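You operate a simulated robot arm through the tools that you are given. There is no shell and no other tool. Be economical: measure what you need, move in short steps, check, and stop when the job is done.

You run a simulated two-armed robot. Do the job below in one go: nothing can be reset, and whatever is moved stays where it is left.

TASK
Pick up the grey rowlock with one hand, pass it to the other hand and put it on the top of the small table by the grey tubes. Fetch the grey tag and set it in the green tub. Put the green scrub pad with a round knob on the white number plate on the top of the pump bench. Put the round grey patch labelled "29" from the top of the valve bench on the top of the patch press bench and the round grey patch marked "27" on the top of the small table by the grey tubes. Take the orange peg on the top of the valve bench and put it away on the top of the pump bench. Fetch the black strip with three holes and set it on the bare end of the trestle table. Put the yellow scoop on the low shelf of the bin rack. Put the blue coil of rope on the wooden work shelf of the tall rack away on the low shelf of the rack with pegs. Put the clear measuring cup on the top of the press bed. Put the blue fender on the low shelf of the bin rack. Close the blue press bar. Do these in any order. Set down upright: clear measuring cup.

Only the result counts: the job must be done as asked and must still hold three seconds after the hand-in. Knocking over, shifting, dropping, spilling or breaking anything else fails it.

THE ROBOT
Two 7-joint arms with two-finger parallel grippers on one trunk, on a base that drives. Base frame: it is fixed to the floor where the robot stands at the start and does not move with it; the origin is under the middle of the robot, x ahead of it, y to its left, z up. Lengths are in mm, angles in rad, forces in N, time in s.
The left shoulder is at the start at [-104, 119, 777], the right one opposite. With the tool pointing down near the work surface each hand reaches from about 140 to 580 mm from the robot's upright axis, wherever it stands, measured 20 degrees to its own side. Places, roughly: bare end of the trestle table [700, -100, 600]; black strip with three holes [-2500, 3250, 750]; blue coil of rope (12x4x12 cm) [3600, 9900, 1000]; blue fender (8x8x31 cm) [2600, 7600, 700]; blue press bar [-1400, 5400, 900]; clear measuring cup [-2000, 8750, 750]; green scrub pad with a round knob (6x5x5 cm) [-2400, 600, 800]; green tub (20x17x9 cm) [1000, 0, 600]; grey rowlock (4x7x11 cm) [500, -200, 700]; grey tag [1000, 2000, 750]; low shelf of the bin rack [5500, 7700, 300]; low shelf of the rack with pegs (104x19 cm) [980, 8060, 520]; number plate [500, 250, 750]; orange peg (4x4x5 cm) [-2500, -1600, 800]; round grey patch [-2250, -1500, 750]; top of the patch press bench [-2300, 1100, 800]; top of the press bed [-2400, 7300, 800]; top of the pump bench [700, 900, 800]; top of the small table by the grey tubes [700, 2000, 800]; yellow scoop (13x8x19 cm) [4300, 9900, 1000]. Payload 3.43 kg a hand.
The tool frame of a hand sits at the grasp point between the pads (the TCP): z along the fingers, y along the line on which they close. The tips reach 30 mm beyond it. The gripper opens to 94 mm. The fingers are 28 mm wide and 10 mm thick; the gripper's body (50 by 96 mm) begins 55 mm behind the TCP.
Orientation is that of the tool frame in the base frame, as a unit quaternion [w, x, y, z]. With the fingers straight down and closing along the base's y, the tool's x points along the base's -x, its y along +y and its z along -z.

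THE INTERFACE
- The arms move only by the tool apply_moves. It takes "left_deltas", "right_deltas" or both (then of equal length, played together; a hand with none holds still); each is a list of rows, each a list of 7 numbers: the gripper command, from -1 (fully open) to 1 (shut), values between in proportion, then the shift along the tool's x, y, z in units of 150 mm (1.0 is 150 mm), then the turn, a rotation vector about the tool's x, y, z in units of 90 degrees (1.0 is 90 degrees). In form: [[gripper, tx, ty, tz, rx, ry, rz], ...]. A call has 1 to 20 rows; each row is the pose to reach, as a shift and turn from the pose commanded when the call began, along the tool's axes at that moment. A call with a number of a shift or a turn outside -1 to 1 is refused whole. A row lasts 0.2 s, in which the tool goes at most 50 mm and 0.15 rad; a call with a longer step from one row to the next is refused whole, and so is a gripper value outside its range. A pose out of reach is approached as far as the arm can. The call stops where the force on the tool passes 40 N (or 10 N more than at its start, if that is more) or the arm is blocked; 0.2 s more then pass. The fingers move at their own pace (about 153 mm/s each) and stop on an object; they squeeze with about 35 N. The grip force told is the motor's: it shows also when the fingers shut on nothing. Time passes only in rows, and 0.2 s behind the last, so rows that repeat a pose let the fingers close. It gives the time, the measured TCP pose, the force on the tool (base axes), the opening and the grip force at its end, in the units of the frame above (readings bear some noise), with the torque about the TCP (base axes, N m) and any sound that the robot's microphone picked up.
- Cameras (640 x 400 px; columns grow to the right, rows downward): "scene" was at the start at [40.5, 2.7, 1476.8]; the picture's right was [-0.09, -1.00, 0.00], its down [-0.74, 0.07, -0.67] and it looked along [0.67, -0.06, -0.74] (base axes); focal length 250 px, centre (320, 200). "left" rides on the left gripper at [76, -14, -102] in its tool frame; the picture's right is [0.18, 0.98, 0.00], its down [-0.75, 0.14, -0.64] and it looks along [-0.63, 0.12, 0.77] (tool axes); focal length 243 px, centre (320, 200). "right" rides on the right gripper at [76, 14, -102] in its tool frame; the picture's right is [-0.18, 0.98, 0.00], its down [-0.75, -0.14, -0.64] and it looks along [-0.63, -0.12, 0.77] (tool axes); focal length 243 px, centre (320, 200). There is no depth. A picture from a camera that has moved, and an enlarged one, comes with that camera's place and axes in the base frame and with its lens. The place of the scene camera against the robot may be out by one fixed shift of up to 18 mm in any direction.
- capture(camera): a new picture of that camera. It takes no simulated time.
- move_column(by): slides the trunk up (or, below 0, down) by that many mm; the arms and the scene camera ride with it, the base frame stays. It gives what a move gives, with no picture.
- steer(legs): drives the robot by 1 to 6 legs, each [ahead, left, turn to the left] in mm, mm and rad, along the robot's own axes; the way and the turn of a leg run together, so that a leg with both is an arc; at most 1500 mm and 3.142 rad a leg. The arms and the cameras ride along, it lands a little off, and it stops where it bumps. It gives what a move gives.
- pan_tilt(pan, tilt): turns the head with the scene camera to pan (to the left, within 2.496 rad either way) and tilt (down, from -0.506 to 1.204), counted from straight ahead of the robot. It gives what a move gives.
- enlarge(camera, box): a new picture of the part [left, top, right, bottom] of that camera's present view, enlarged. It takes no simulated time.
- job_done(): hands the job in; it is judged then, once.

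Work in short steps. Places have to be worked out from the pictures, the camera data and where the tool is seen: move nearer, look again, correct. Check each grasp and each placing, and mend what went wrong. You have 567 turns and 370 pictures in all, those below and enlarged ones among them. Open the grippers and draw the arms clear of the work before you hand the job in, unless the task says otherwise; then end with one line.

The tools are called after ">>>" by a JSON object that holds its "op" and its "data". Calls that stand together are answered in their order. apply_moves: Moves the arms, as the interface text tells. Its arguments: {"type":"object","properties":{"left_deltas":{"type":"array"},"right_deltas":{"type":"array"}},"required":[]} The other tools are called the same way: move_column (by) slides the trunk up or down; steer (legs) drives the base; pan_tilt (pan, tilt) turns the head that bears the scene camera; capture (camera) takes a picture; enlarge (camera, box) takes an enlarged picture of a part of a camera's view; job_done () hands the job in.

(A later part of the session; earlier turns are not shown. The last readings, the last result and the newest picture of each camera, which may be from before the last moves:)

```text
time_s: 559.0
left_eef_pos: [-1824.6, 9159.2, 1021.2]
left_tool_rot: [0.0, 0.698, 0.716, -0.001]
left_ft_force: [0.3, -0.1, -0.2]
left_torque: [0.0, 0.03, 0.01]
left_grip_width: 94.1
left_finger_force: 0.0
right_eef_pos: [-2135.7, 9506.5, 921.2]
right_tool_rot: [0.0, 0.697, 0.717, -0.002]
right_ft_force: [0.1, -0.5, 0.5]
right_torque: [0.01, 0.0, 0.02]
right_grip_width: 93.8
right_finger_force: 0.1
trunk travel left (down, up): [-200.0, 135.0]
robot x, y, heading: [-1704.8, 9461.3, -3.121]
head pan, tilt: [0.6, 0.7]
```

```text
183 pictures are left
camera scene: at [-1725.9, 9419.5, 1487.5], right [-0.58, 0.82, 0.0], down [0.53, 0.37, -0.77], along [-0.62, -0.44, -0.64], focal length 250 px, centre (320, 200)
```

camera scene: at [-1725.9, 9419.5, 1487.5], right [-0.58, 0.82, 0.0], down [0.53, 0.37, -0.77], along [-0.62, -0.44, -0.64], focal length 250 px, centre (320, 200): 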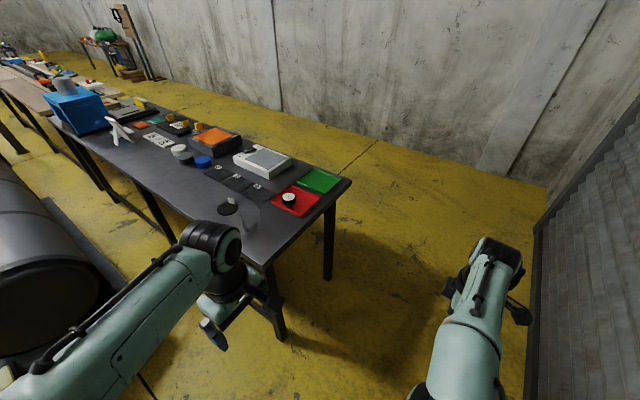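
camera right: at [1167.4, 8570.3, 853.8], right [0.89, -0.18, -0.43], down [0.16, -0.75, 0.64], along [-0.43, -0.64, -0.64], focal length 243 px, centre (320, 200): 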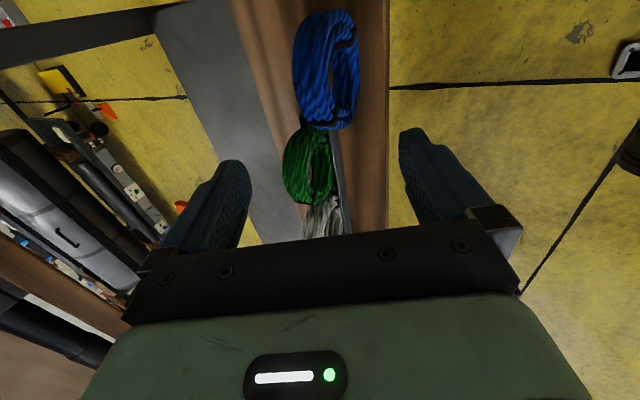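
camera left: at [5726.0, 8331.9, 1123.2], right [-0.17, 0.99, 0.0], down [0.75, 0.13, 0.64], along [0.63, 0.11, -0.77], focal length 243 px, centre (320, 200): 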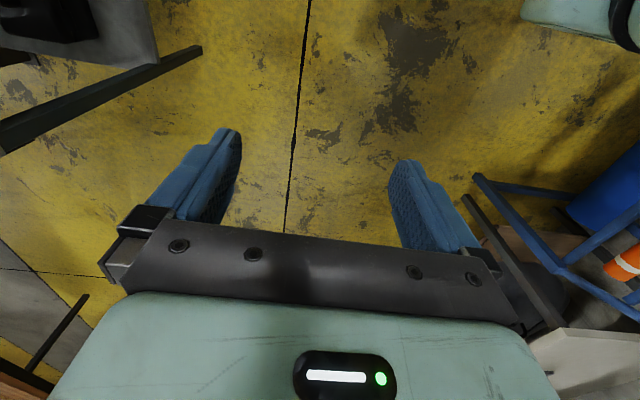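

>>> {"op": "enlarge", "data": {"camera": "scene", "box": [180, 130, 360, 270]}}

>>> {"op": "enlarge", "data": {"camera": "scene", "box": [0, 40, 260, 200]}}

```text
2.86 times, centred on (270, 200) of scene
camera zoom: at [-1725.9, 9419.5, 1487.5], right [-0.58, 0.82, 0.0], down [0.53, 0.37, -0.77], along [-0.62, -0.44, -0.64], focal length 713 px, centre (463, 200)
```

zoom: 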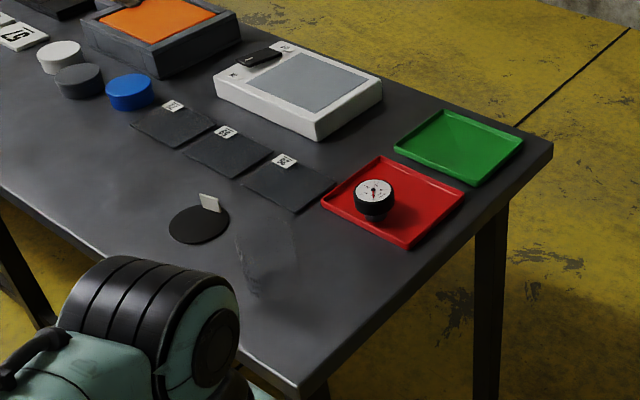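

```text
2.46 times, centred on (130, 120) of scene
camera zoom: at [-1725.9, 9419.5, 1487.5], right [-0.58, 0.82, 0.0], down [0.53, 0.37, -0.77], along [-0.62, -0.44, -0.64], focal length 615 px, centre (788, 397)
```

zoom: 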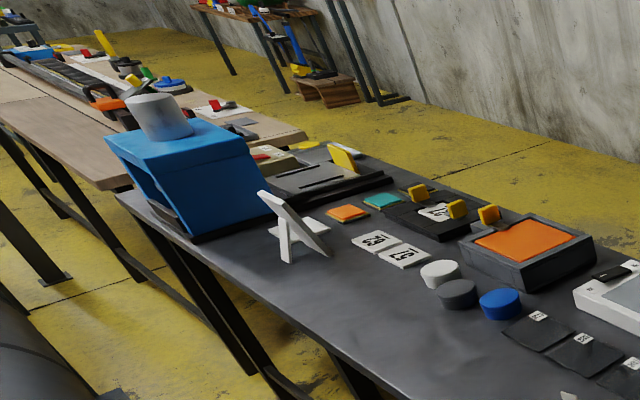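

>>> {"op": "enlarge", "data": {"camera": "scene", "box": [225, 190, 295, 245]}}

```text
7.27 times, centred on (260, 218) of scene
camera zoom: at [-1725.9, 9419.5, 1487.5], right [-0.58, 0.82, 0.0], down [0.53, 0.37, -0.77], along [-0.62, -0.44, -0.64], focal length 1816 px, centre (756, 73)
```

zoom: 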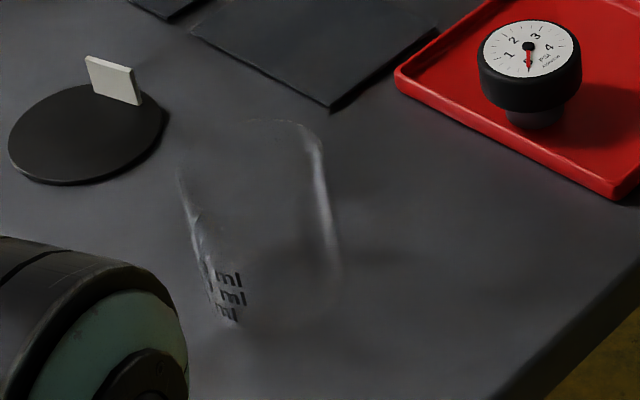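

The cup is a clear tumbler at roughly [-2115, 8790]. Before picking it I check the press bed's surroundings, since a tube cart stands between.

>>> {"op": "steer", "data": {"legs": [[0, 480, -0.02]]}}

>>> {"op": "pan_tilt", "data": {"pan": 1.2, "tilt": 0.6}}

>>> {"op": "capture", "data": {"camera": "scene"}}

```text
time_s: 563.7
left_eef_pos: [-1829.3, 8687.0, 1021.7]
left_tool_rot: [0.0, 0.706, 0.708, -0.002]
left_ft_force: [-0.6, 0.7, 1.0]
left_torque: [0.0, 0.0, -0.02]
left_grip_width: 93.9
left_finger_force: 0.1
right_eef_pos: [-2130.6, 9042.0, 920.1]
right_tool_rot: [0.0, 0.705, 0.709, -0.002]
right_ft_force: [1.0, -0.3, 0.5]
right_torque: [-0.03, -0.01, 0.0]
right_grip_width: 93.9
right_finger_force: 0.2
trunk travel left (down, up): [-200.0, 135.0]
robot x, y, heading: [-1697.7, 8982.1, 3.133]
head pan, tilt: [0.6, 0.7]
```

```text
time_s: 564.7
left_eef_pos: [-1829.3, 8687.4, 1022.1]
left_tool_rot: [0.0, 0.707, 0.707, -0.001]
left_ft_force: [0.8, 0.0, -0.7]
left_torque: [-0.02, 0.03, -0.01]
left_grip_width: 94.0
left_finger_force: 0.1
right_eef_pos: [-2131.7, 9041.7, 920.9]
right_tool_rot: [0.0, 0.705, 0.709, -0.001]
right_ft_force: [-0.5, -1.3, -0.3]
right_torque: [0.01, 0.03, 0.04]
right_grip_width: 94.0
right_finger_force: 0.0
trunk travel left (down, up): [-200.0, 135.0]
robot x, y, heading: [-1699.7, 8984.4, 3.135]
head pan, tilt: [1.201, 0.6]
```

```text
179 pictures are left
camera scene: at [-1686.8, 8910.9, 1496.1], right [-0.93, 0.37, 0.0], down [0.21, 0.53, -0.82], along [-0.3, -0.77, -0.57], focal length 250 px, centre (320, 200)
```

scene: 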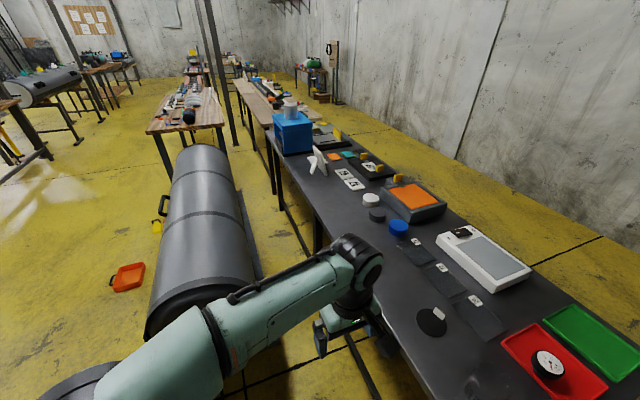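

>>> {"op": "enlarge", "data": {"camera": "scene", "box": [240, 90, 440, 220]}}

```text
3.08 times, centred on (340, 155) of scene
camera zoom: at [-1686.8, 8910.9, 1496.1], right [-0.93, 0.37, 0.0], down [0.21, 0.53, -0.82], along [-0.3, -0.77, -0.57], focal length 768 px, centre (258, 338)
```

zoom: 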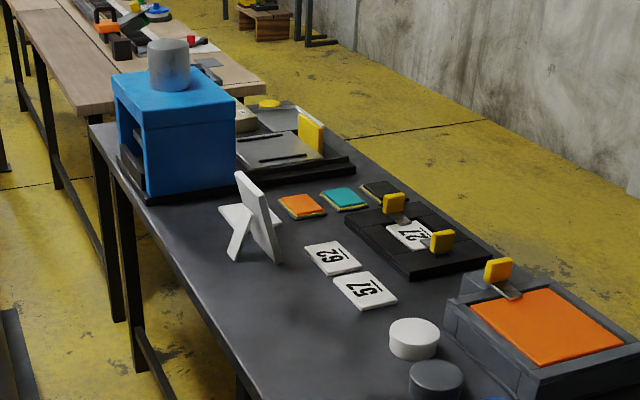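

The press bed appears to be the grey plate by the blue press at ~[-2450, 7130], reachable from the wide aisle west of this table. First the cup: I strafe to line the left hand up with it and look.

>>> {"op": "steer", "data": {"legs": [[0, -100, 0.007]]}}

>>> {"op": "apply_moves", "data": {"left_deltas": [[-1, 0, -0.3, 0.1, 0, 0, 0], [-1, 0, -0.6, 0.2, 0, 0, 0], [-1, 0, -0.8, 0.3, 0, 0, 0]]}}

>>> {"op": "capture", "data": {"camera": "left"}}

>>> {"op": "pan_tilt", "data": {"pan": 0.2, "tilt": 0.9}}

>>> {"op": "capture", "data": {"camera": "scene"}}

```text
time_s: 566.2
left_eef_pos: [-1826.8, 8783.9, 1021.9]
left_tool_rot: [0.001, 0.704, 0.71, -0.002]
left_ft_force: [-0.3, -0.7, -0.3]
left_torque: [0.02, 0.0, 0.02]
left_grip_width: 93.9
left_finger_force: 0.1
right_eef_pos: [-2131.5, 9134.6, 920.8]
right_tool_rot: [0.0, 0.702, 0.712, -0.001]
right_ft_force: [0.1, -0.3, -0.1]
right_torque: [0.0, 0.0, -0.04]
right_grip_width: 94.0
right_finger_force: 0.0
trunk travel left (down, up): [-200.0, 135.0]
robot x, y, heading: [-1698.5, 9083.5, -3.143]
head pan, tilt: [1.201, 0.6]
```

```text
time_s: 567.0
left_eef_pos: [-1948.0, 8781.4, 977.4]
left_tool_rot: [0.0, 0.704, 0.71, -0.001]
left_ft_force: [0.1, 0.0, 0.7]
left_torque: [0.0, -0.03, -0.01]
left_grip_width: 94.1
left_finger_force: 0.1
right_eef_pos: [-2131.9, 9134.4, 920.6]
right_tool_rot: [-0.001, 0.703, 0.711, -0.001]
right_ft_force: [-0.3, -0.5, -0.1]
right_torque: [0.01, 0.01, 0.01]
right_grip_width: 94.0
right_finger_force: 0.0
trunk travel left (down, up): [-200.0, 135.0]
robot x, y, heading: [-1702.4, 9083.3, -3.147]
head pan, tilt: [1.201, 0.6]
```

```text
177 pictures are left
camera left: at [-1960.5, 8857.0, 1080.1], right [0.98, 0.19, 0.0], down [0.15, -0.75, 0.64], along [0.12, -0.63, -0.77], focal length 243 px, centre (320, 200)
```

left: 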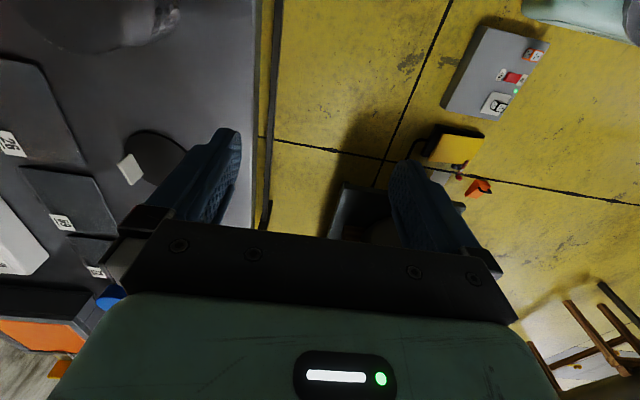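

```text
time_s: 568.3
left_eef_pos: [-1945.5, 8782.0, 978.6]
left_tool_rot: [0.0, 0.705, 0.71, -0.002]
left_ft_force: [-0.2, -0.5, -0.8]
left_torque: [0.02, 0.01, 0.02]
left_grip_width: 94.1
left_finger_force: 0.2
right_eef_pos: [-2132.6, 9134.8, 921.4]
right_tool_rot: [0.0, 0.703, 0.711, -0.001]
right_ft_force: [-0.1, -0.1, -0.1]
right_torque: [0.01, -0.04, 0.02]
right_grip_width: 94.0
right_finger_force: 0.1
trunk travel left (down, up): [-200.0, 135.0]
robot x, y, heading: [-1701.0, 9080.0, -3.142]
head pan, tilt: [0.201, 0.901]
```

```text
176 pictures are left
camera scene: at [-1727.9, 9075.0, 1471.4], right [-0.2, 0.98, 0.0], down [0.77, 0.16, -0.62], along [-0.61, -0.12, -0.78], focal length 250 px, centre (320, 200)
```

scene: 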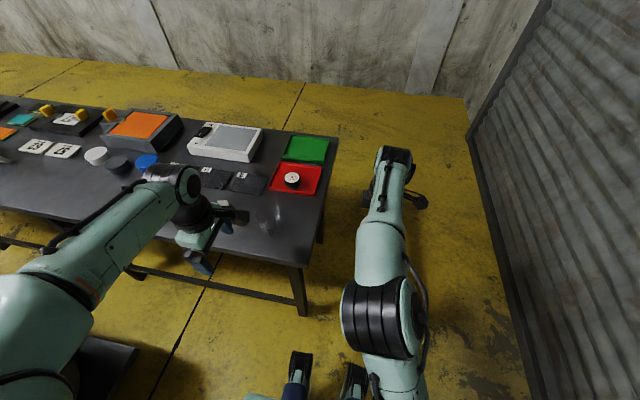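

>>> {"op": "enlarge", "data": {"camera": "scene", "box": [220, 180, 320, 260]}}

>>> {"op": "enlarge", "data": {"camera": "left", "box": [0, 0, 260, 170]}}

```text
5.00 times, centred on (270, 220) of scene
camera zoom: at [-1727.9, 9075.0, 1471.4], right [-0.2, 0.98, 0.0], down [0.77, 0.16, -0.62], along [-0.61, -0.12, -0.78], focal length 1248 px, centre (570, 100)
```

zoom: 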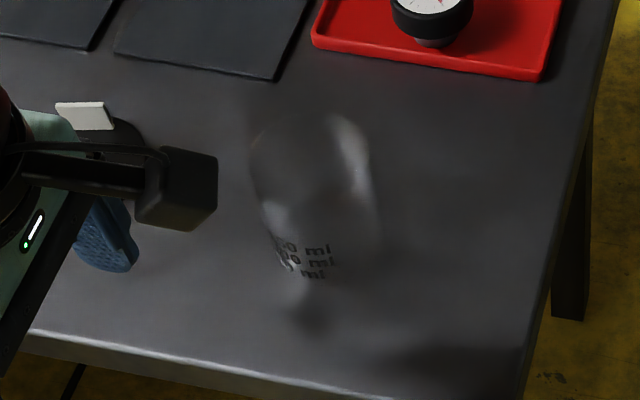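

```text
2.35 times, centred on (130, 85) of left
camera zoom: at [-1959.3, 8857.4, 1080.6], right [0.98, 0.19, 0.0], down [0.15, -0.75, 0.64], along [0.12, -0.63, -0.77], focal length 571 px, centre (767, 471)
```

zoom: 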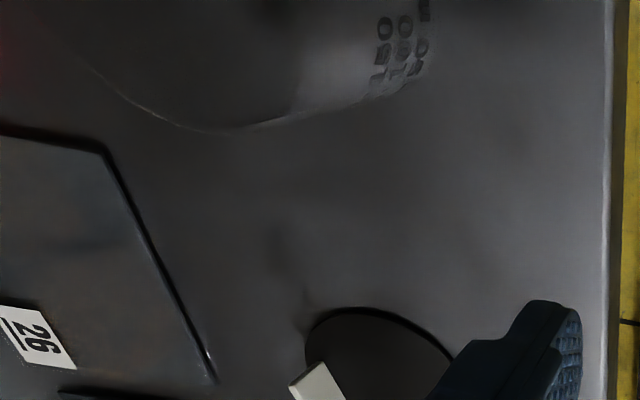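

The cup's centre is around [-2125, 8815]. I bring the left hand over it, staying high, for a direct look down.

>>> {"op": "apply_moves", "data": {"left_deltas": [[-1, 0.05, -0.3, 0, 0, 0, 0], [-1, 0.1, -0.6, 0, 0, 0, 0], [-1, 0.15, -0.9, 0, 0, 0, 0], [-1, 0.2, -1, 0, 0, 0, 0]]}}

>>> {"op": "enlarge", "data": {"camera": "left", "box": [160, 0, 480, 240]}}

```text
time_s: 569.3
left_eef_pos: [-2097.8, 8811.6, 977.7]
left_tool_rot: [0.001, 0.704, 0.71, -0.001]
left_ft_force: [0.6, 0.1, -1.2]
left_torque: [0.02, 0.01, 0.0]
left_grip_width: 94.1
left_finger_force: 0.2
right_eef_pos: [-2131.8, 9135.7, 919.9]
right_tool_rot: [0.0, 0.702, 0.712, -0.002]
right_ft_force: [0.5, -0.5, -0.3]
right_torque: [-0.02, 0.01, -0.02]
right_grip_width: 94.1
right_finger_force: 0.1
trunk travel left (down, up): [-200.0, 135.0]
robot x, y, heading: [-1701.8, 9078.4, -3.137]
head pan, tilt: [0.201, 0.901]
```

```text
1.67 times, centred on (320, 120) of left
camera zoom: at [-2111.0, 8885.9, 1080.2], right [0.98, 0.19, 0.0], down [0.15, -0.75, 0.64], along [0.12, -0.63, -0.76], focal length 404 px, centre (320, 333)
```

zoom: 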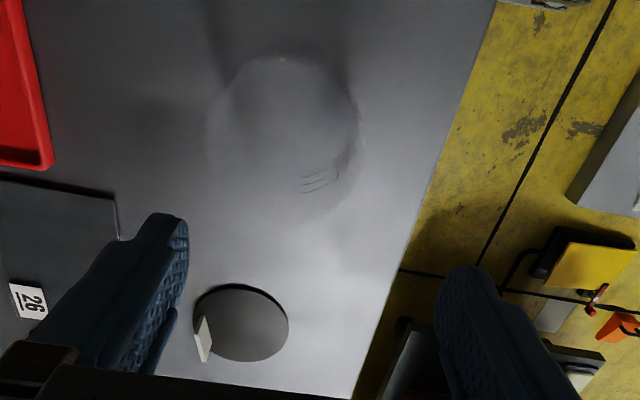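

The cup's centre reads [-2120, 8824] with an ~80 mm rim near z≈850. I'll pinch its near wall: one finger inside, one outside. I open to 47 mm and descend at x≈-2082.

>>> {"op": "apply_moves", "data": {"left_deltas": [[0, 0.04, 0.05, 0.1, 0, 0, 0], [0, 0.08, 0.107, 0.3, 0, 0, 0], [0, 0.08, 0.107, 0.5, 0, 0, 0], [0, 0.08, 0.107, 0.6, 0, 0, 0]]}}

>>> {"op": "enlarge", "data": {"camera": "left", "box": [160, 0, 480, 240]}}

>>> {"op": "enlarge", "data": {"camera": "scene", "box": [220, 170, 340, 260]}}

```text
time_s: 570.3
left_eef_pos: [-2081.3, 8822.6, 887.3]
left_tool_rot: [-0.001, 0.704, 0.71, -0.002]
left_ft_force: [0.4, 0.6, 0.2]
left_torque: [-0.01, -0.03, 0.02]
left_grip_width: 47.1
left_finger_force: 0.1
right_eef_pos: [-2132.2, 9134.7, 920.4]
right_tool_rot: [0.0, 0.703, 0.711, -0.001]
right_ft_force: [0.1, -0.6, 0.5]
right_torque: [0.01, -0.04, 0.0]
right_grip_width: 94.0
right_finger_force: 0.0
trunk travel left (down, up): [-200.0, 135.0]
robot x, y, heading: [-1697.2, 9079.6, -3.14]
head pan, tilt: [0.201, 0.901]
```

```text
1.67 times, centred on (320, 120) of left
camera zoom: at [-2094.1, 8897.7, 989.7], right [0.98, 0.19, 0.0], down [0.15, -0.75, 0.64], along [0.12, -0.63, -0.77], focal length 404 px, centre (320, 333)
```

zoom: 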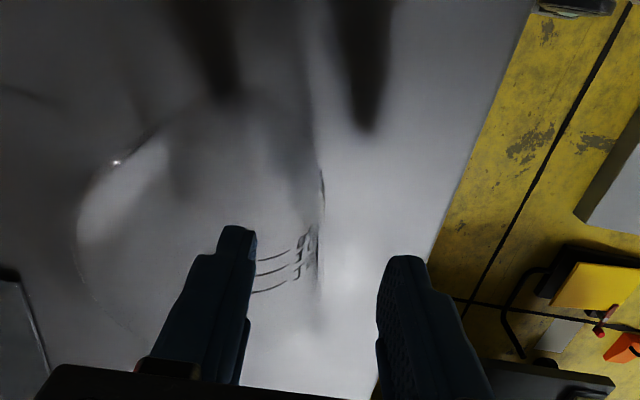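

```text
4.44 times, centred on (280, 215) of scene
camera zoom: at [-1727.9, 9075.1, 1471.3], right [-0.2, 0.98, 0.0], down [0.77, 0.16, -0.62], along [-0.61, -0.12, -0.78], focal length 1110 px, centre (498, 133)
```

zoom: 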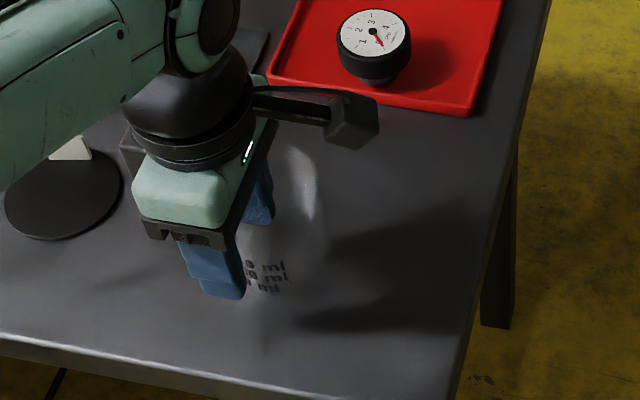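

The cup's near wall lies between the fingers. I descend 45 mm and close.

>>> {"op": "apply_moves", "data": {"left_deltas": [[0, 0, 0, 0.1, 0, 0, 0], [0, 0, 0, 0.2, 0, 0, 0], [0, 0, 0, 0.3, 0, 0, 0], [1, 0, 0, 0.3, 0, 0, 0], [1, 0, 0, 0.3, 0, 0, 0], [1, 0, 0, 0.3, 0, 0, 0]]}}

>>> {"op": "enlarge", "data": {"camera": "left", "box": [160, 0, 480, 240]}}

```text
time_s: 571.7
left_eef_pos: [-2082.2, 8822.2, 842.2]
left_tool_rot: [0.0, 0.704, 0.71, -0.002]
left_ft_force: [0.5, 0.7, 0.3]
left_torque: [0.01, -0.05, 0.02]
left_grip_width: 7.2
left_finger_force: 34.6
right_eef_pos: [-2132.3, 9133.3, 920.5]
right_tool_rot: [-0.001, 0.703, 0.711, -0.002]
right_ft_force: [0.5, -0.3, -0.5]
right_torque: [-0.03, -0.02, 0.0]
right_grip_width: 94.0
right_finger_force: 0.1
trunk travel left (down, up): [-200.0, 135.0]
robot x, y, heading: [-1699.1, 9077.2, -3.148]
head pan, tilt: [0.201, 0.901]
```

```text
1.67 times, centred on (320, 120) of left
camera zoom: at [-2093.8, 8897.4, 944.8], right [0.98, 0.19, 0.0], down [0.15, -0.75, 0.64], along [0.12, -0.63, -0.77], focal length 404 px, centre (320, 333)
```

zoom: 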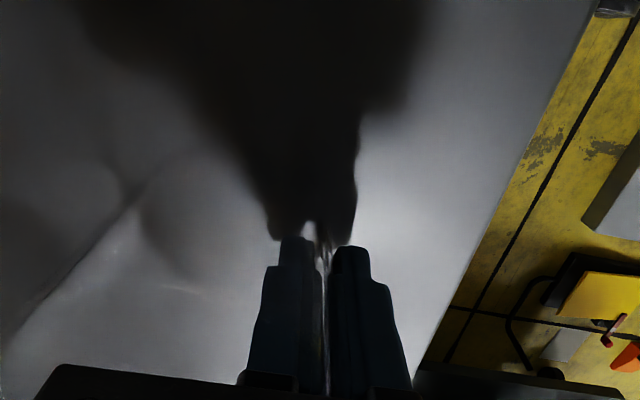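

A 7 mm grip — the curved wall is between the pads. I lift and verify.

>>> {"op": "apply_moves", "data": {"left_deltas": [[1, 0, 0, -0.15, 0, 0, 0], [1, 0, 0, -0.3, 0, 0, 0], [1, 0, 0, -0.5, 0, 0, 0], [1, 0, 0, -0.7, 0, 0, 0], [1, 0, 0, -0.9, 0, 0, 0], [1, 0, 0, -1, 0, 0, 0]]}}

>>> {"op": "enlarge", "data": {"camera": "scene", "box": [220, 140, 340, 260]}}

>>> {"op": "enlarge", "data": {"camera": "left", "box": [160, 0, 480, 240]}}

```text
time_s: 573.1
left_eef_pos: [-2080.1, 8822.6, 992.2]
left_tool_rot: [0.0, 0.704, 0.71, -0.001]
left_ft_force: [-0.5, 0.2, -0.2]
left_torque: [-0.01, -0.05, 0.02]
left_grip_width: 6.9
left_finger_force: 35.6
right_eef_pos: [-2132.3, 9135.5, 922.4]
right_tool_rot: [0.001, 0.703, 0.711, -0.001]
right_ft_force: [-0.4, 0.5, 0.0]
right_torque: [0.01, 0.01, -0.01]
right_grip_width: 93.8
right_finger_force: 0.0
trunk travel left (down, up): [-200.0, 135.0]
robot x, y, heading: [-1701.9, 9079.4, -3.138]
head pan, tilt: [0.201, 0.901]
```

```text
3.33 times, centred on (280, 200) of scene
camera zoom: at [-1727.9, 9075.0, 1471.3], right [-0.2, 0.98, 0.0], down [0.77, 0.16, -0.62], along [-0.61, -0.12, -0.78], focal length 832 px, centre (453, 200)
```

zoom: 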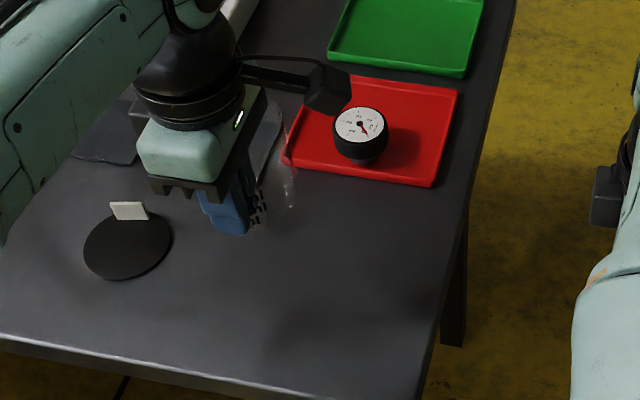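

```text
1.67 times, centred on (320, 120) of left
camera zoom: at [-2093.3, 8898.6, 1094.1], right [0.98, 0.19, 0.0], down [0.15, -0.75, 0.64], along [0.12, -0.63, -0.77], focal length 404 px, centre (320, 333)
```

zoom: 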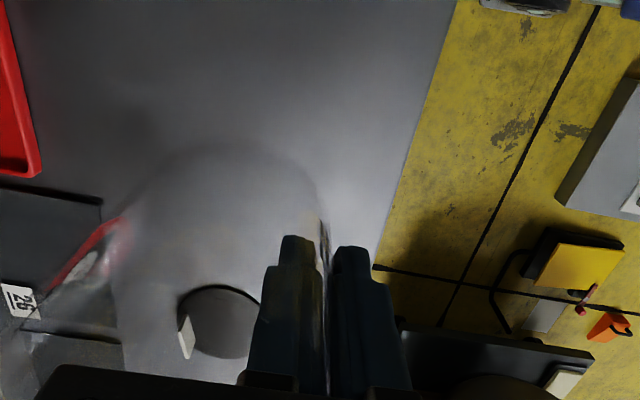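

The cup is lifted and held. I drive around the table's north end into the west aisle.

>>> {"op": "steer", "data": {"legs": [[0, -420, 0], [1500, 0, 0], [0, 0, 1.57]]}}

>>> {"op": "pan_tilt", "data": {"pan": 0.3, "tilt": 0.45}}

>>> {"op": "capture", "data": {"camera": "scene"}}

```text
time_s: 588.1
left_eef_pos: [-2938.6, 9128.0, 991.9]
left_tool_rot: [0.002, 0.002, 1.0, -0.001]
left_ft_force: [0.8, 0.4, -0.9]
left_torque: [0.02, 0.01, 0.02]
left_grip_width: 7.1
left_finger_force: 35.2
right_eef_pos: [-3250.7, 9080.3, 920.4]
right_tool_rot: [0.0, -0.001, 1.0, -0.001]
right_ft_force: [0.0, -0.4, -0.7]
right_torque: [0.0, 0.02, 0.01]
right_grip_width: 94.0
right_finger_force: 0.0
trunk travel left (down, up): [-200.0, 135.0]
robot x, y, heading: [-3193.5, 9511.5, -1.582]
head pan, tilt: [0.201, 0.901]
```

```text
time_s: 589.0
left_eef_pos: [-2939.1, 9127.4, 991.1]
left_tool_rot: [0.002, 0.001, 1.0, -0.001]
left_ft_force: [0.0, 0.6, -0.2]
left_torque: [0.03, -0.02, 0.0]
left_grip_width: 6.8
left_finger_force: 34.3
right_eef_pos: [-3250.4, 9079.5, 921.5]
right_tool_rot: [0.001, -0.001, 1.0, -0.001]
right_ft_force: [-0.1, -0.2, -0.2]
right_torque: [-0.02, 0.0, -0.03]
right_grip_width: 93.7
right_finger_force: 0.0
trunk travel left (down, up): [-200.0, 135.0]
robot x, y, heading: [-3196.5, 9513.6, -1.585]
head pan, tilt: [0.3, 0.45]
```

```text
167 pictures are left
camera scene: at [-3161.5, 9474.8, 1509.6], right [-0.96, -0.29, 0.0], down [-0.12, 0.42, -0.9], along [0.26, -0.86, -0.44], focal length 250 px, centre (320, 200)
```

scene: 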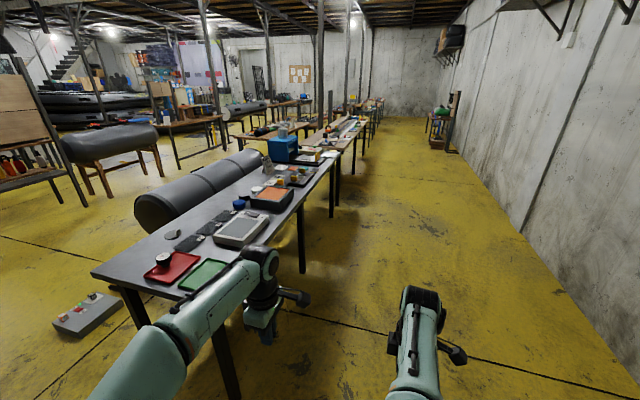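

The west aisle is clear. I drive south 2.25 m and turn to face the table near the press.

>>> {"op": "steer", "data": {"legs": [[1500, 0, 0], [820, 0, 0], [0, 0, 1.57]]}}

>>> {"op": "pan_tilt", "data": {"pan": 0.0, "tilt": 0.6}}

>>> {"op": "capture", "data": {"camera": "scene"}}

```text
time_s: 604.3
left_eef_pos: [-2826.7, 7437.7, 992.8]
left_tool_rot: [0.002, -0.706, 0.708, 0.001]
left_ft_force: [-0.1, 0.2, 0.0]
left_torque: [0.01, 0.0, 0.02]
left_grip_width: 7.0
left_finger_force: 35.5
right_eef_pos: [-2779.0, 7126.2, 921.4]
right_tool_rot: [0.001, -0.707, 0.707, 0.0]
right_ft_force: [0.5, -0.2, 0.2]
right_torque: [0.01, 0.02, -0.02]
right_grip_width: 93.8
right_finger_force: 0.1
trunk travel left (down, up): [-200.0, 135.0]
robot x, y, heading: [-3207.1, 7187.2, -0.01]
head pan, tilt: [0.3, 0.45]
```

```text
time_s: 605.1
left_eef_pos: [-2826.9, 7439.1, 991.1]
left_tool_rot: [0.002, -0.706, 0.708, 0.0]
left_ft_force: [0.3, -0.5, 0.0]
left_torque: [0.0, 0.02, -0.01]
left_grip_width: 6.9
left_finger_force: 34.9
right_eef_pos: [-2778.4, 7127.3, 920.9]
right_tool_rot: [-0.001, 0.707, -0.707, -0.001]
right_ft_force: [0.8, -0.2, 0.0]
right_torque: [0.0, -0.05, -0.01]
right_grip_width: 93.9
right_finger_force: 0.1
trunk travel left (down, up): [-200.0, 135.0]
robot x, y, heading: [-3211.1, 7188.5, -0.008]
head pan, tilt: [0.0, 0.6]
```

```text
166 pictures are left
camera scene: at [-3160.3, 7195.1, 1496.2], right [-0.01, -1.0, 0.0], down [-0.56, 0.01, -0.83], along [0.83, -0.01, -0.56], focal length 250 px, centre (320, 200)
```

scene: 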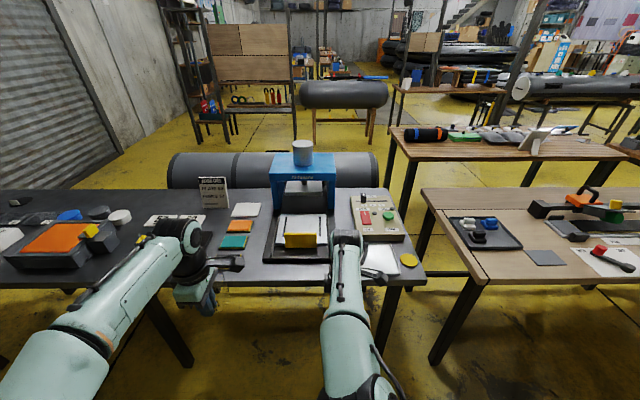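

>>> {"op": "enlarge", "data": {"camera": "scene", "box": [220, 130, 440, 300]}}

```text
2.35 times, centred on (330, 215) of scene
camera zoom: at [-3160.3, 7195.1, 1496.2], right [-0.01, -1.0, 0.0], down [-0.56, 0.01, -0.83], along [0.83, -0.01, -0.56], focal length 588 px, centre (296, 165)
```

zoom: 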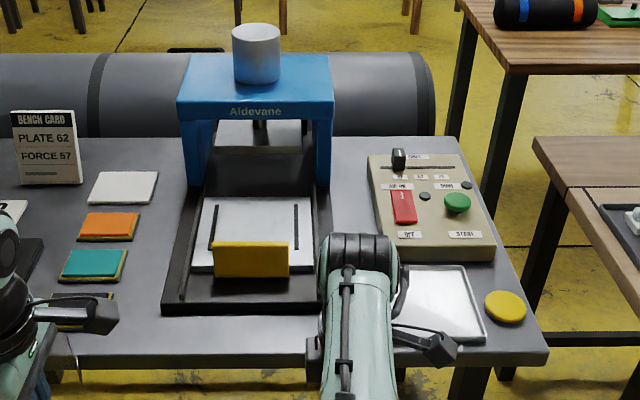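

The press bed is the pale slotted plate in front of the blue frame: x≈-2440…-2236, y≈7160…7370, top z≈795, with a yellow fence at its near side. I raise the trunk and drive up to the table.

>>> {"op": "move_column", "data": {"by": 135}}

>>> {"op": "steer", "data": {"legs": [[250, -60, 0.008]]}}

>>> {"op": "pan_tilt", "data": {"pan": 0.1, "tilt": 0.85}}

>>> {"op": "capture", "data": {"camera": "scene"}}

```text
time_s: 606.7
left_eef_pos: [-2827.7, 7439.1, 1127.1]
left_tool_rot: [0.001, -0.707, 0.708, 0.0]
left_ft_force: [-0.8, -0.1, -0.4]
left_torque: [0.01, 0.03, -0.01]
left_grip_width: 7.0
left_finger_force: 35.1
right_eef_pos: [-2779.6, 7126.4, 1055.7]
right_tool_rot: [-0.001, 0.708, -0.706, 0.001]
right_ft_force: [0.3, 0.1, 0.5]
right_torque: [0.0, -0.02, -0.02]
right_grip_width: 94.2
right_finger_force: 0.0
trunk travel left (down, up): [-335.0, 0.0]
robot x, y, heading: [-3212.3, 7187.9, -0.012]
head pan, tilt: [0.0, 0.6]
```

```text
time_s: 608.5
left_eef_pos: [-2583.0, 7381.1, 1126.0]
left_tool_rot: [-0.001, 0.71, -0.704, 0.0]
left_ft_force: [-0.4, -0.3, -1.1]
left_torque: [0.02, -0.01, -0.01]
left_grip_width: 7.2
left_finger_force: 34.9
right_eef_pos: [-2531.2, 7068.4, 1056.8]
right_tool_rot: [-0.002, 0.711, -0.703, 0.0]
right_ft_force: [1.1, -1.0, -0.3]
right_torque: [-0.03, 0.04, 0.01]
right_grip_width: 94.3
right_finger_force: 0.0
trunk travel left (down, up): [-335.0, 0.0]
robot x, y, heading: [-2964.9, 7122.2, -0.003]
head pan, tilt: [0.0, 0.6]
```

```text
time_s: 609.3
left_eef_pos: [-2581.2, 7379.4, 1125.7]
left_tool_rot: [-0.001, 0.71, -0.704, -0.001]
left_ft_force: [0.2, 0.0, -0.2]
left_torque: [0.0, 0.04, 0.01]
left_grip_width: 7.0
left_finger_force: 35.6
right_eef_pos: [-2531.7, 7068.2, 1054.6]
right_tool_rot: [-0.001, 0.711, -0.703, 0.0]
right_ft_force: [0.3, -0.3, -0.1]
right_torque: [-0.01, 0.04, 0.0]
right_grip_width: 94.1
right_finger_force: 0.0
trunk travel left (down, up): [-335.0, 0.0]
robot x, y, heading: [-2964.5, 7120.9, 0.001]
head pan, tilt: [0.099, 0.85]
```

```text
164 pictures are left
camera scene: at [-2926.1, 7140.9, 1614.1], right [0.1, -1.0, 0.0], down [-0.75, -0.07, -0.66], along [0.66, 0.07, -0.75], focal length 250 px, centre (320, 200)
```

scene: 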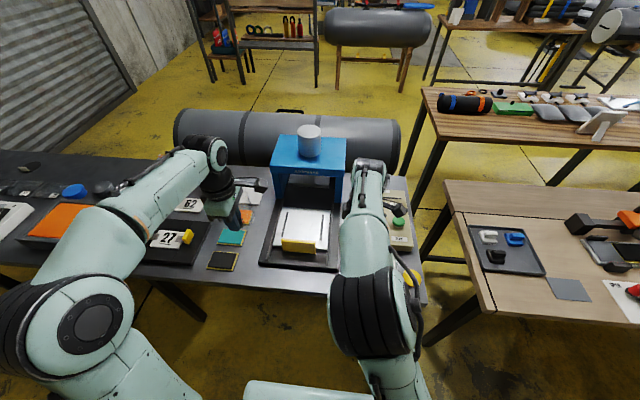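

I move ahead 80 mm more and bring the left hand over the bed at height.

>>> {"op": "steer", "data": {"legs": [[80, 0, 0]]}}

>>> {"op": "apply_moves", "data": {"left_deltas": [[1, 0.19, -0.2, 0, 0, 0, 0], [1, 0.38, -0.4, 0.1, 0, 0, 0], [1, 0.57, -0.6, 0.2, 0, 0, 0], [1, 0.767, -0.8, 0.3, 0, 0, 0], [1, 0.767, -0.95, 0.4, 0, 0, 0]]}}

>>> {"op": "capture", "data": {"camera": "left"}}

>>> {"op": "enlarge", "data": {"camera": "scene", "box": [180, 120, 440, 290]}}

```text
time_s: 610.4
left_eef_pos: [-2506.6, 7380.2, 1126.1]
left_tool_rot: [-0.002, 0.71, -0.704, 0.001]
left_ft_force: [-0.3, -0.4, -1.3]
left_torque: [0.01, 0.03, -0.03]
left_grip_width: 6.9
left_finger_force: 35.0
right_eef_pos: [-2455.1, 7068.9, 1055.9]
right_tool_rot: [0.0, 0.712, -0.702, 0.0]
right_ft_force: [0.2, -0.3, -0.3]
right_torque: [-0.01, -0.02, 0.0]
right_grip_width: 94.2
right_finger_force: 0.1
trunk travel left (down, up): [-335.0, 0.0]
robot x, y, heading: [-2888.1, 7122.2, 0.002]
head pan, tilt: [0.099, 0.85]
```

```text
time_s: 611.6
left_eef_pos: [-2358.6, 7266.5, 1067.6]
left_tool_rot: [0.0, 0.71, -0.704, 0.0]
left_ft_force: [-0.1, -0.8, -0.5]
left_torque: [0.01, 0.05, 0.0]
left_grip_width: 7.0
left_finger_force: 35.0
right_eef_pos: [-2455.1, 7069.5, 1055.7]
right_tool_rot: [-0.001, 0.712, -0.703, 0.0]
right_ft_force: [0.1, -0.7, 0.8]
right_torque: [-0.01, 0.05, 0.05]
right_grip_width: 94.1
right_finger_force: 0.1
trunk travel left (down, up): [-335.0, 0.0]
robot x, y, heading: [-2886.1, 7124.7, -0.002]
head pan, tilt: [0.099, 0.85]
```

```text
163 pictures are left
camera left: at [-2342.9, 7188.9, 1169.7], right [-0.98, -0.19, 0.0], down [-0.15, 0.75, 0.64], along [-0.12, 0.63, -0.77], focal length 243 px, centre (320, 200)
```

left: 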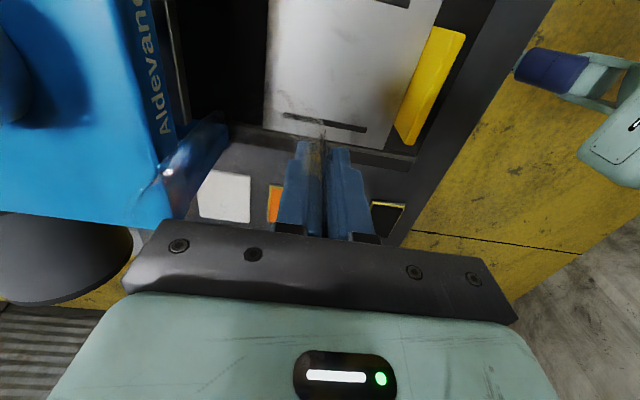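

```text
2.35 times, centred on (310, 205) of scene
camera zoom: at [-2848.4, 7141.4, 1614.1], right [0.1, -1.0, 0.0], down [-0.75, -0.07, -0.66], along [0.66, 0.07, -0.75], focal length 588 px, centre (344, 188)
```

zoom: 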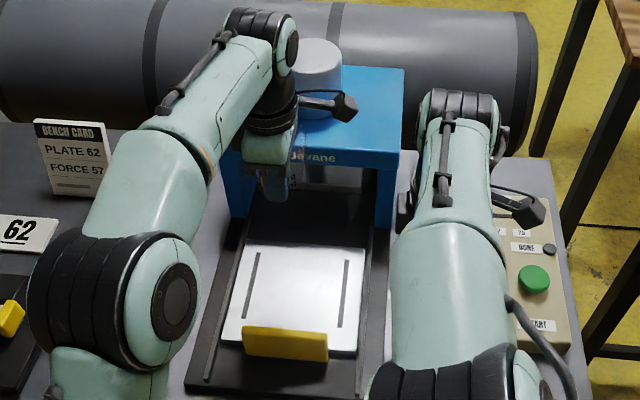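

The left camera puts the free bed area (between fence and frame) around [-2370, 7260]. I shift the hand 50 mm back toward me and lower to z≈935, then check.

>>> {"op": "apply_moves", "data": {"left_deltas": [[1, 0.03, 0.17, 0.1, 0, 0, 0], [1, 0.03, 0.333, 0.3, 0, 0, 0], [1, 0.03, 0.333, 0.6, 0, 0, 0], [1, 0.03, 0.333, 0.87, 0, 0, 0]]}}

>>> {"op": "capture", "data": {"camera": "left"}}

>>> {"op": "enlarge", "data": {"camera": "scene", "box": [240, 180, 360, 290]}}

```text
time_s: 612.6
left_eef_pos: [-2408.8, 7262.8, 937.5]
left_tool_rot: [-0.002, 0.71, -0.704, -0.001]
left_ft_force: [0.7, -0.5, -0.6]
left_torque: [0.0, -0.02, -0.04]
left_grip_width: 7.1
left_finger_force: 35.2
right_eef_pos: [-2454.5, 7067.5, 1054.9]
right_tool_rot: [-0.001, 0.711, -0.703, 0.0]
right_ft_force: [0.9, 0.1, -1.0]
right_torque: [0.01, 0.01, -0.06]
right_grip_width: 93.9
right_finger_force: 0.0
trunk travel left (down, up): [-335.0, 0.0]
robot x, y, heading: [-2888.9, 7123.1, -0.003]
head pan, tilt: [0.099, 0.85]
```

```text
161 pictures are left
camera left: at [-2393.0, 7185.6, 1038.9], right [-0.98, -0.19, 0.0], down [-0.15, 0.75, 0.64], along [-0.12, 0.63, -0.77], focal length 243 px, centre (320, 200)
```

left: 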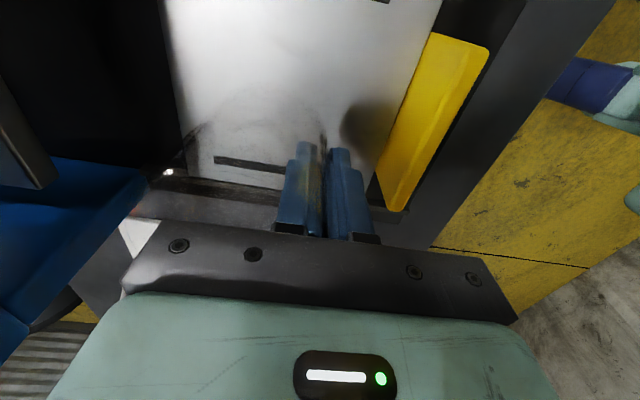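

```text
3.64 times, centred on (300, 235) of scene
camera zoom: at [-2849.0, 7141.0, 1614.0], right [0.1, -1.0, 0.0], down [-0.75, -0.07, -0.66], along [0.66, 0.07, -0.75], focal length 908 px, centre (393, 73)
```

zoom: 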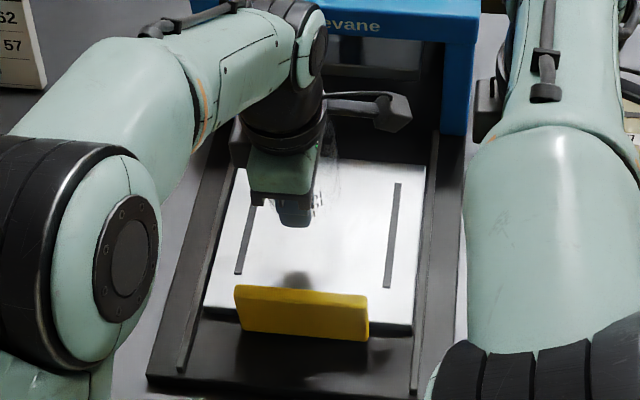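

Two views put the bed's top nearer z≈845, so contact is close. I lower in 3-mm steps and watch the force.

>>> {"op": "apply_moves", "data": {"left_deltas": [[1, 0.03, 0, 0.02, 0, 0, 0], [1, 0.03, 0, 0.04, 0, 0, 0], [1, 0.03, 0, 0.06, 0, 0, 0]]}}

>>> {"op": "apply_moves", "data": {"left_deltas": [[1, 0, 0, 0.02, 0, 0, 0], [1, 0, 0, 0.04, 0, 0, 0], [1, 0, 0, 0.06, 0, 0, 0]]}}

>>> {"op": "enlarge", "data": {"camera": "left", "box": [120, 0, 480, 240]}}

```text
time_s: 613.4
left_eef_pos: [-2409.7, 7258.9, 927.5]
left_tool_rot: [-0.002, 0.71, -0.704, -0.001]
left_ft_force: [-0.4, 0.5, -0.5]
left_torque: [-0.02, 0.0, 0.0]
left_grip_width: 6.9
left_finger_force: 34.6
right_eef_pos: [-2454.8, 7069.9, 1054.8]
right_tool_rot: [-0.001, 0.711, -0.703, 0.0]
right_ft_force: [0.9, 0.7, 0.2]
right_torque: [-0.01, -0.02, -0.02]
right_grip_width: 94.0
right_finger_force: 0.0
trunk travel left (down, up): [-335.0, 0.0]
robot x, y, heading: [-2886.1, 7124.7, 0.0]
head pan, tilt: [0.099, 0.85]
```

```text
time_s: 614.2
left_eef_pos: [-2410.5, 7258.1, 917.2]
left_tool_rot: [-0.001, 0.711, -0.703, 0.0]
left_ft_force: [-0.3, 0.3, -0.3]
left_torque: [-0.01, 0.04, 0.0]
left_grip_width: 7.1
left_finger_force: 34.1
right_eef_pos: [-2453.9, 7068.6, 1055.4]
right_tool_rot: [-0.001, 0.712, -0.702, 0.0]
right_ft_force: [0.2, -0.1, -0.8]
right_torque: [-0.03, -0.02, -0.02]
right_grip_width: 94.1
right_finger_force: 0.1
trunk travel left (down, up): [-335.0, 0.0]
robot x, y, heading: [-2888.4, 7122.4, -0.0]
head pan, tilt: [0.099, 0.85]
```

```text
1.67 times, centred on (300, 120) of left
camera zoom: at [-2394.3, 7180.8, 1020.6], right [-0.98, -0.19, 0.0], down [-0.15, 0.75, 0.64], along [-0.12, 0.63, -0.77], focal length 404 px, centre (353, 333)
```

zoom: 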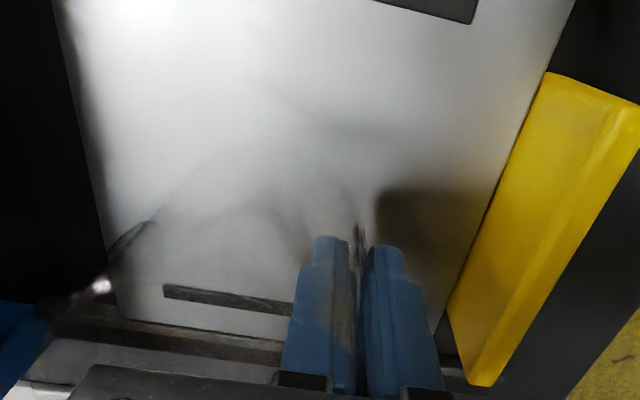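

No contact yet at 917. I continue down slowly.

>>> {"op": "apply_moves", "data": {"left_deltas": [[1, 0, 0, 0.025, 0, 0, 0], [1, 0, 0, 0.05, 0, 0, 0], [1, 0, 0, 0.075, 0, 0, 0], [1, 0, 0, 0.1, 0, 0, 0]]}}

>>> {"op": "apply_moves", "data": {"left_deltas": [[1, 0, 0, 0.02, 0, 0, 0], [1, 0, 0, 0.04, 0, 0, 0], [1, 0, 0, 0.06, 0, 0, 0]]}}

>>> {"op": "capture", "data": {"camera": "left"}}

```text
time_s: 615.2
left_eef_pos: [-2411.8, 7257.2, 902.5]
left_tool_rot: [-0.001, 0.71, -0.704, 0.001]
left_ft_force: [-0.2, 0.6, -0.1]
left_torque: [0.0, 0.02, -0.02]
left_grip_width: 6.9
left_finger_force: 34.6
right_eef_pos: [-2454.8, 7068.9, 1054.5]
right_tool_rot: [-0.001, 0.711, -0.703, -0.001]
right_ft_force: [0.9, -0.6, -0.9]
right_torque: [0.02, -0.03, -0.03]
right_grip_width: 94.0
right_finger_force: 0.1
trunk travel left (down, up): [-335.0, 0.0]
robot x, y, heading: [-2884.9, 7123.2, 0.001]
head pan, tilt: [0.099, 0.85]
```

```text
time_s: 616.0
left_eef_pos: [-2412.1, 7259.1, 894.9]
left_tool_rot: [-0.002, 0.71, -0.704, -0.001]
left_ft_force: [0.4, -0.3, -0.3]
left_torque: [0.0, 0.02, -0.01]
left_grip_width: 6.8
left_finger_force: 35.4
right_eef_pos: [-2454.1, 7068.1, 1056.8]
right_tool_rot: [-0.001, 0.711, -0.703, 0.0]
right_ft_force: [0.4, -0.4, 0.0]
right_torque: [0.02, -0.02, 0.01]
right_grip_width: 94.1
right_finger_force: 0.1
trunk travel left (down, up): [-335.0, 0.0]
robot x, y, heading: [-2883.3, 7119.9, -0.005]
head pan, tilt: [0.099, 0.85]
```

```text
158 pictures are left
camera left: at [-2395.1, 7181.1, 996.1], right [-0.98, -0.19, 0.0], down [-0.15, 0.75, 0.64], along [-0.12, 0.63, -0.77], focal length 243 px, centre (320, 200)
```

left: 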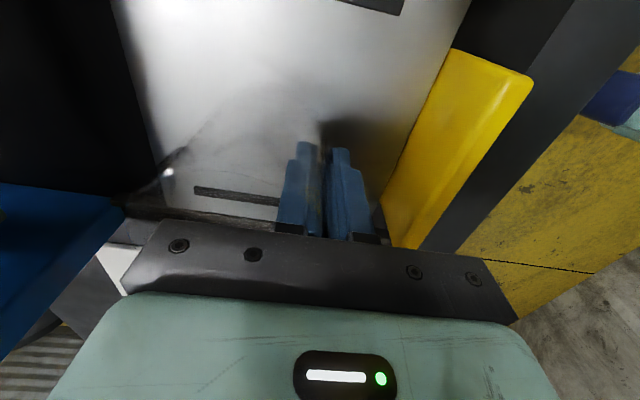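

>>> {"op": "apply_moves", "data": {"left_deltas": [[1, 0, 0, 0.02, 0, 0, 0], [1, 0, 0, 0.04, 0, 0, 0], [1, 0, 0, 0.06, 0, 0, 0], [1, 0, 0, 0.08, 0, 0, 0]]}}

>>> {"op": "enlarge", "data": {"camera": "left", "box": [120, 60, 440, 240]}}

```text
time_s: 617.0
left_eef_pos: [-2410.6, 7257.5, 881.4]
left_tool_rot: [-0.003, 0.71, -0.704, 0.001]
left_ft_force: [-0.2, 0.0, -0.7]
left_torque: [0.03, 0.03, 0.03]
left_grip_width: 7.0
left_finger_force: 35.0
right_eef_pos: [-2454.6, 7068.1, 1056.6]
right_tool_rot: [-0.001, 0.711, -0.703, 0.001]
right_ft_force: [0.8, 0.1, 0.3]
right_torque: [0.02, -0.01, -0.02]
right_grip_width: 94.0
right_finger_force: 0.1
trunk travel left (down, up): [-335.0, 0.0]
robot x, y, heading: [-2888.0, 7125.4, -0.002]
head pan, tilt: [0.099, 0.85]
```

```text
2.00 times, centred on (280, 150) of left
camera zoom: at [-2394.4, 7180.2, 984.3], right [-0.98, -0.19, 0.0], down [-0.15, 0.75, 0.64], along [-0.12, 0.63, -0.77], focal length 485 px, centre (400, 300)
```

zoom: 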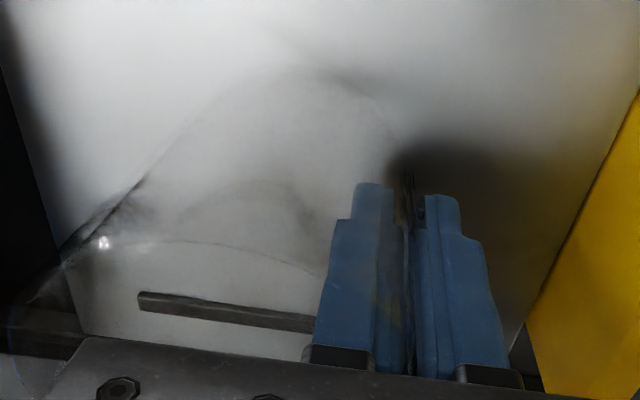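

>>> {"op": "apply_moves", "data": {"left_deltas": [[1, 0, 0, 0.02, 0, 0, 0], [1, 0, 0, 0.04, 0, 0, 0], [1, 0, 0, 0.06, 0, 0, 0], [1, 0, 0, 0.08, 0, 0, 0]]}}

>>> {"op": "apply_moves", "data": {"left_deltas": [[1, 0, 0, 0.02, 0, 0, 0], [1, 0, 0, 0.04, 0, 0, 0], [1, 0, 0, 0.06, 0, 0, 0]]}}

>>> {"op": "enlarge", "data": {"camera": "left", "box": [120, 60, 440, 240]}}

```text
time_s: 618.0
left_eef_pos: [-2411.4, 7257.5, 872.8]
left_tool_rot: [-0.004, 0.71, -0.704, 0.003]
left_ft_force: [0.7, 1.4, 31.1]
left_torque: [-0.05, -0.21, -0.02]
left_grip_width: 7.1
left_finger_force: 34.9
right_eef_pos: [-2456.0, 7068.8, 1057.2]
right_tool_rot: [-0.002, 0.711, -0.703, 0.001]
right_ft_force: [-0.1, -0.3, 0.2]
right_torque: [0.02, 0.04, 0.02]
right_grip_width: 93.8
right_finger_force: 0.0
trunk travel left (down, up): [-335.0, 0.0]
robot x, y, heading: [-2884.8, 7120.2, 0.002]
head pan, tilt: [0.099, 0.85]
```

```text
time_s: 618.5
left_eef_pos: [-2408.6, 7256.7, 869.6]
left_tool_rot: [-0.004, 0.71, -0.704, 0.006]
left_ft_force: [-3.4, -0.3, 17.6]
left_torque: [0.0, 0.12, -0.02]
left_grip_width: 6.9
left_finger_force: 34.9
right_eef_pos: [-2455.2, 7067.4, 1055.2]
right_tool_rot: [-0.002, 0.712, -0.702, 0.0]
right_ft_force: [-1.1, 0.0, -0.3]
right_torque: [-0.01, -0.01, 0.02]
right_grip_width: 93.8
right_finger_force: 0.0
trunk travel left (down, up): [-335.0, 0.0]
robot x, y, heading: [-2888.2, 7121.0, 0.003]
head pan, tilt: [0.099, 0.85]
stopped in row 2 (left hand): the force on the tool passed its limit at 43 N (the readings are from after the stop); the commanded pose is now the measured one
```

```text
2.00 times, centred on (280, 150) of left
camera zoom: at [-2394.2, 7180.1, 972.7], right [-0.98, -0.19, -0.01], down [-0.16, 0.75, 0.64], along [-0.11, 0.63, -0.77], focal length 485 px, centre (400, 300)
```

zoom: 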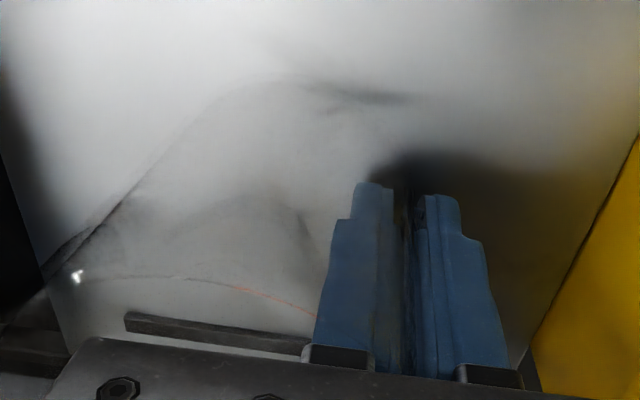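

Contact with the bed at TCP ≈873. I ease up 3 mm, open gently, and lift straight out.

>>> {"op": "apply_moves", "data": {"left_deltas": [[1, 0, 0, -0.015, 0, 0, 0], [0.7, 0, 0, -0.015, 0, 0, 0], [0.4, 0, 0, -0.015, 0, 0, 0], [0.2, 0, 0, -0.015, 0, 0, 0], [0.2, 0, 0, -0.015, 0, 0, 0]]}}

>>> {"op": "enlarge", "data": {"camera": "left", "box": [120, 60, 440, 240]}}

```text
time_s: 619.7
left_eef_pos: [-2409.8, 7257.1, 869.7]
left_tool_rot: [-0.003, 0.71, -0.704, 0.003]
left_ft_force: [-1.3, 0.4, 2.9]
left_torque: [0.01, 0.01, -0.01]
left_grip_width: 37.1
left_finger_force: 0.1
right_eef_pos: [-2453.9, 7068.0, 1055.6]
right_tool_rot: [-0.001, 0.711, -0.703, -0.001]
right_ft_force: [-0.4, 0.2, -0.3]
right_torque: [0.02, 0.0, 0.01]
right_grip_width: 94.1
right_finger_force: 0.1
trunk travel left (down, up): [-335.0, 0.0]
robot x, y, heading: [-2887.8, 7123.3, 0.003]
head pan, tilt: [0.099, 0.85]
```

```text
2.00 times, centred on (280, 150) of left
camera zoom: at [-2394.2, 7180.6, 972.5], right [-0.98, -0.19, -0.01], down [-0.15, 0.75, 0.64], along [-0.12, 0.63, -0.77], focal length 485 px, centre (400, 300)
```

zoom: 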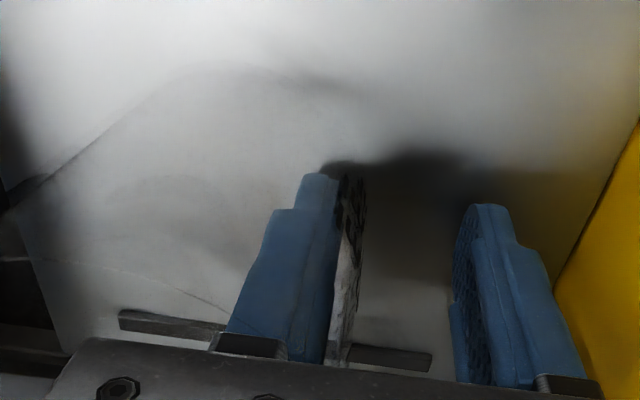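

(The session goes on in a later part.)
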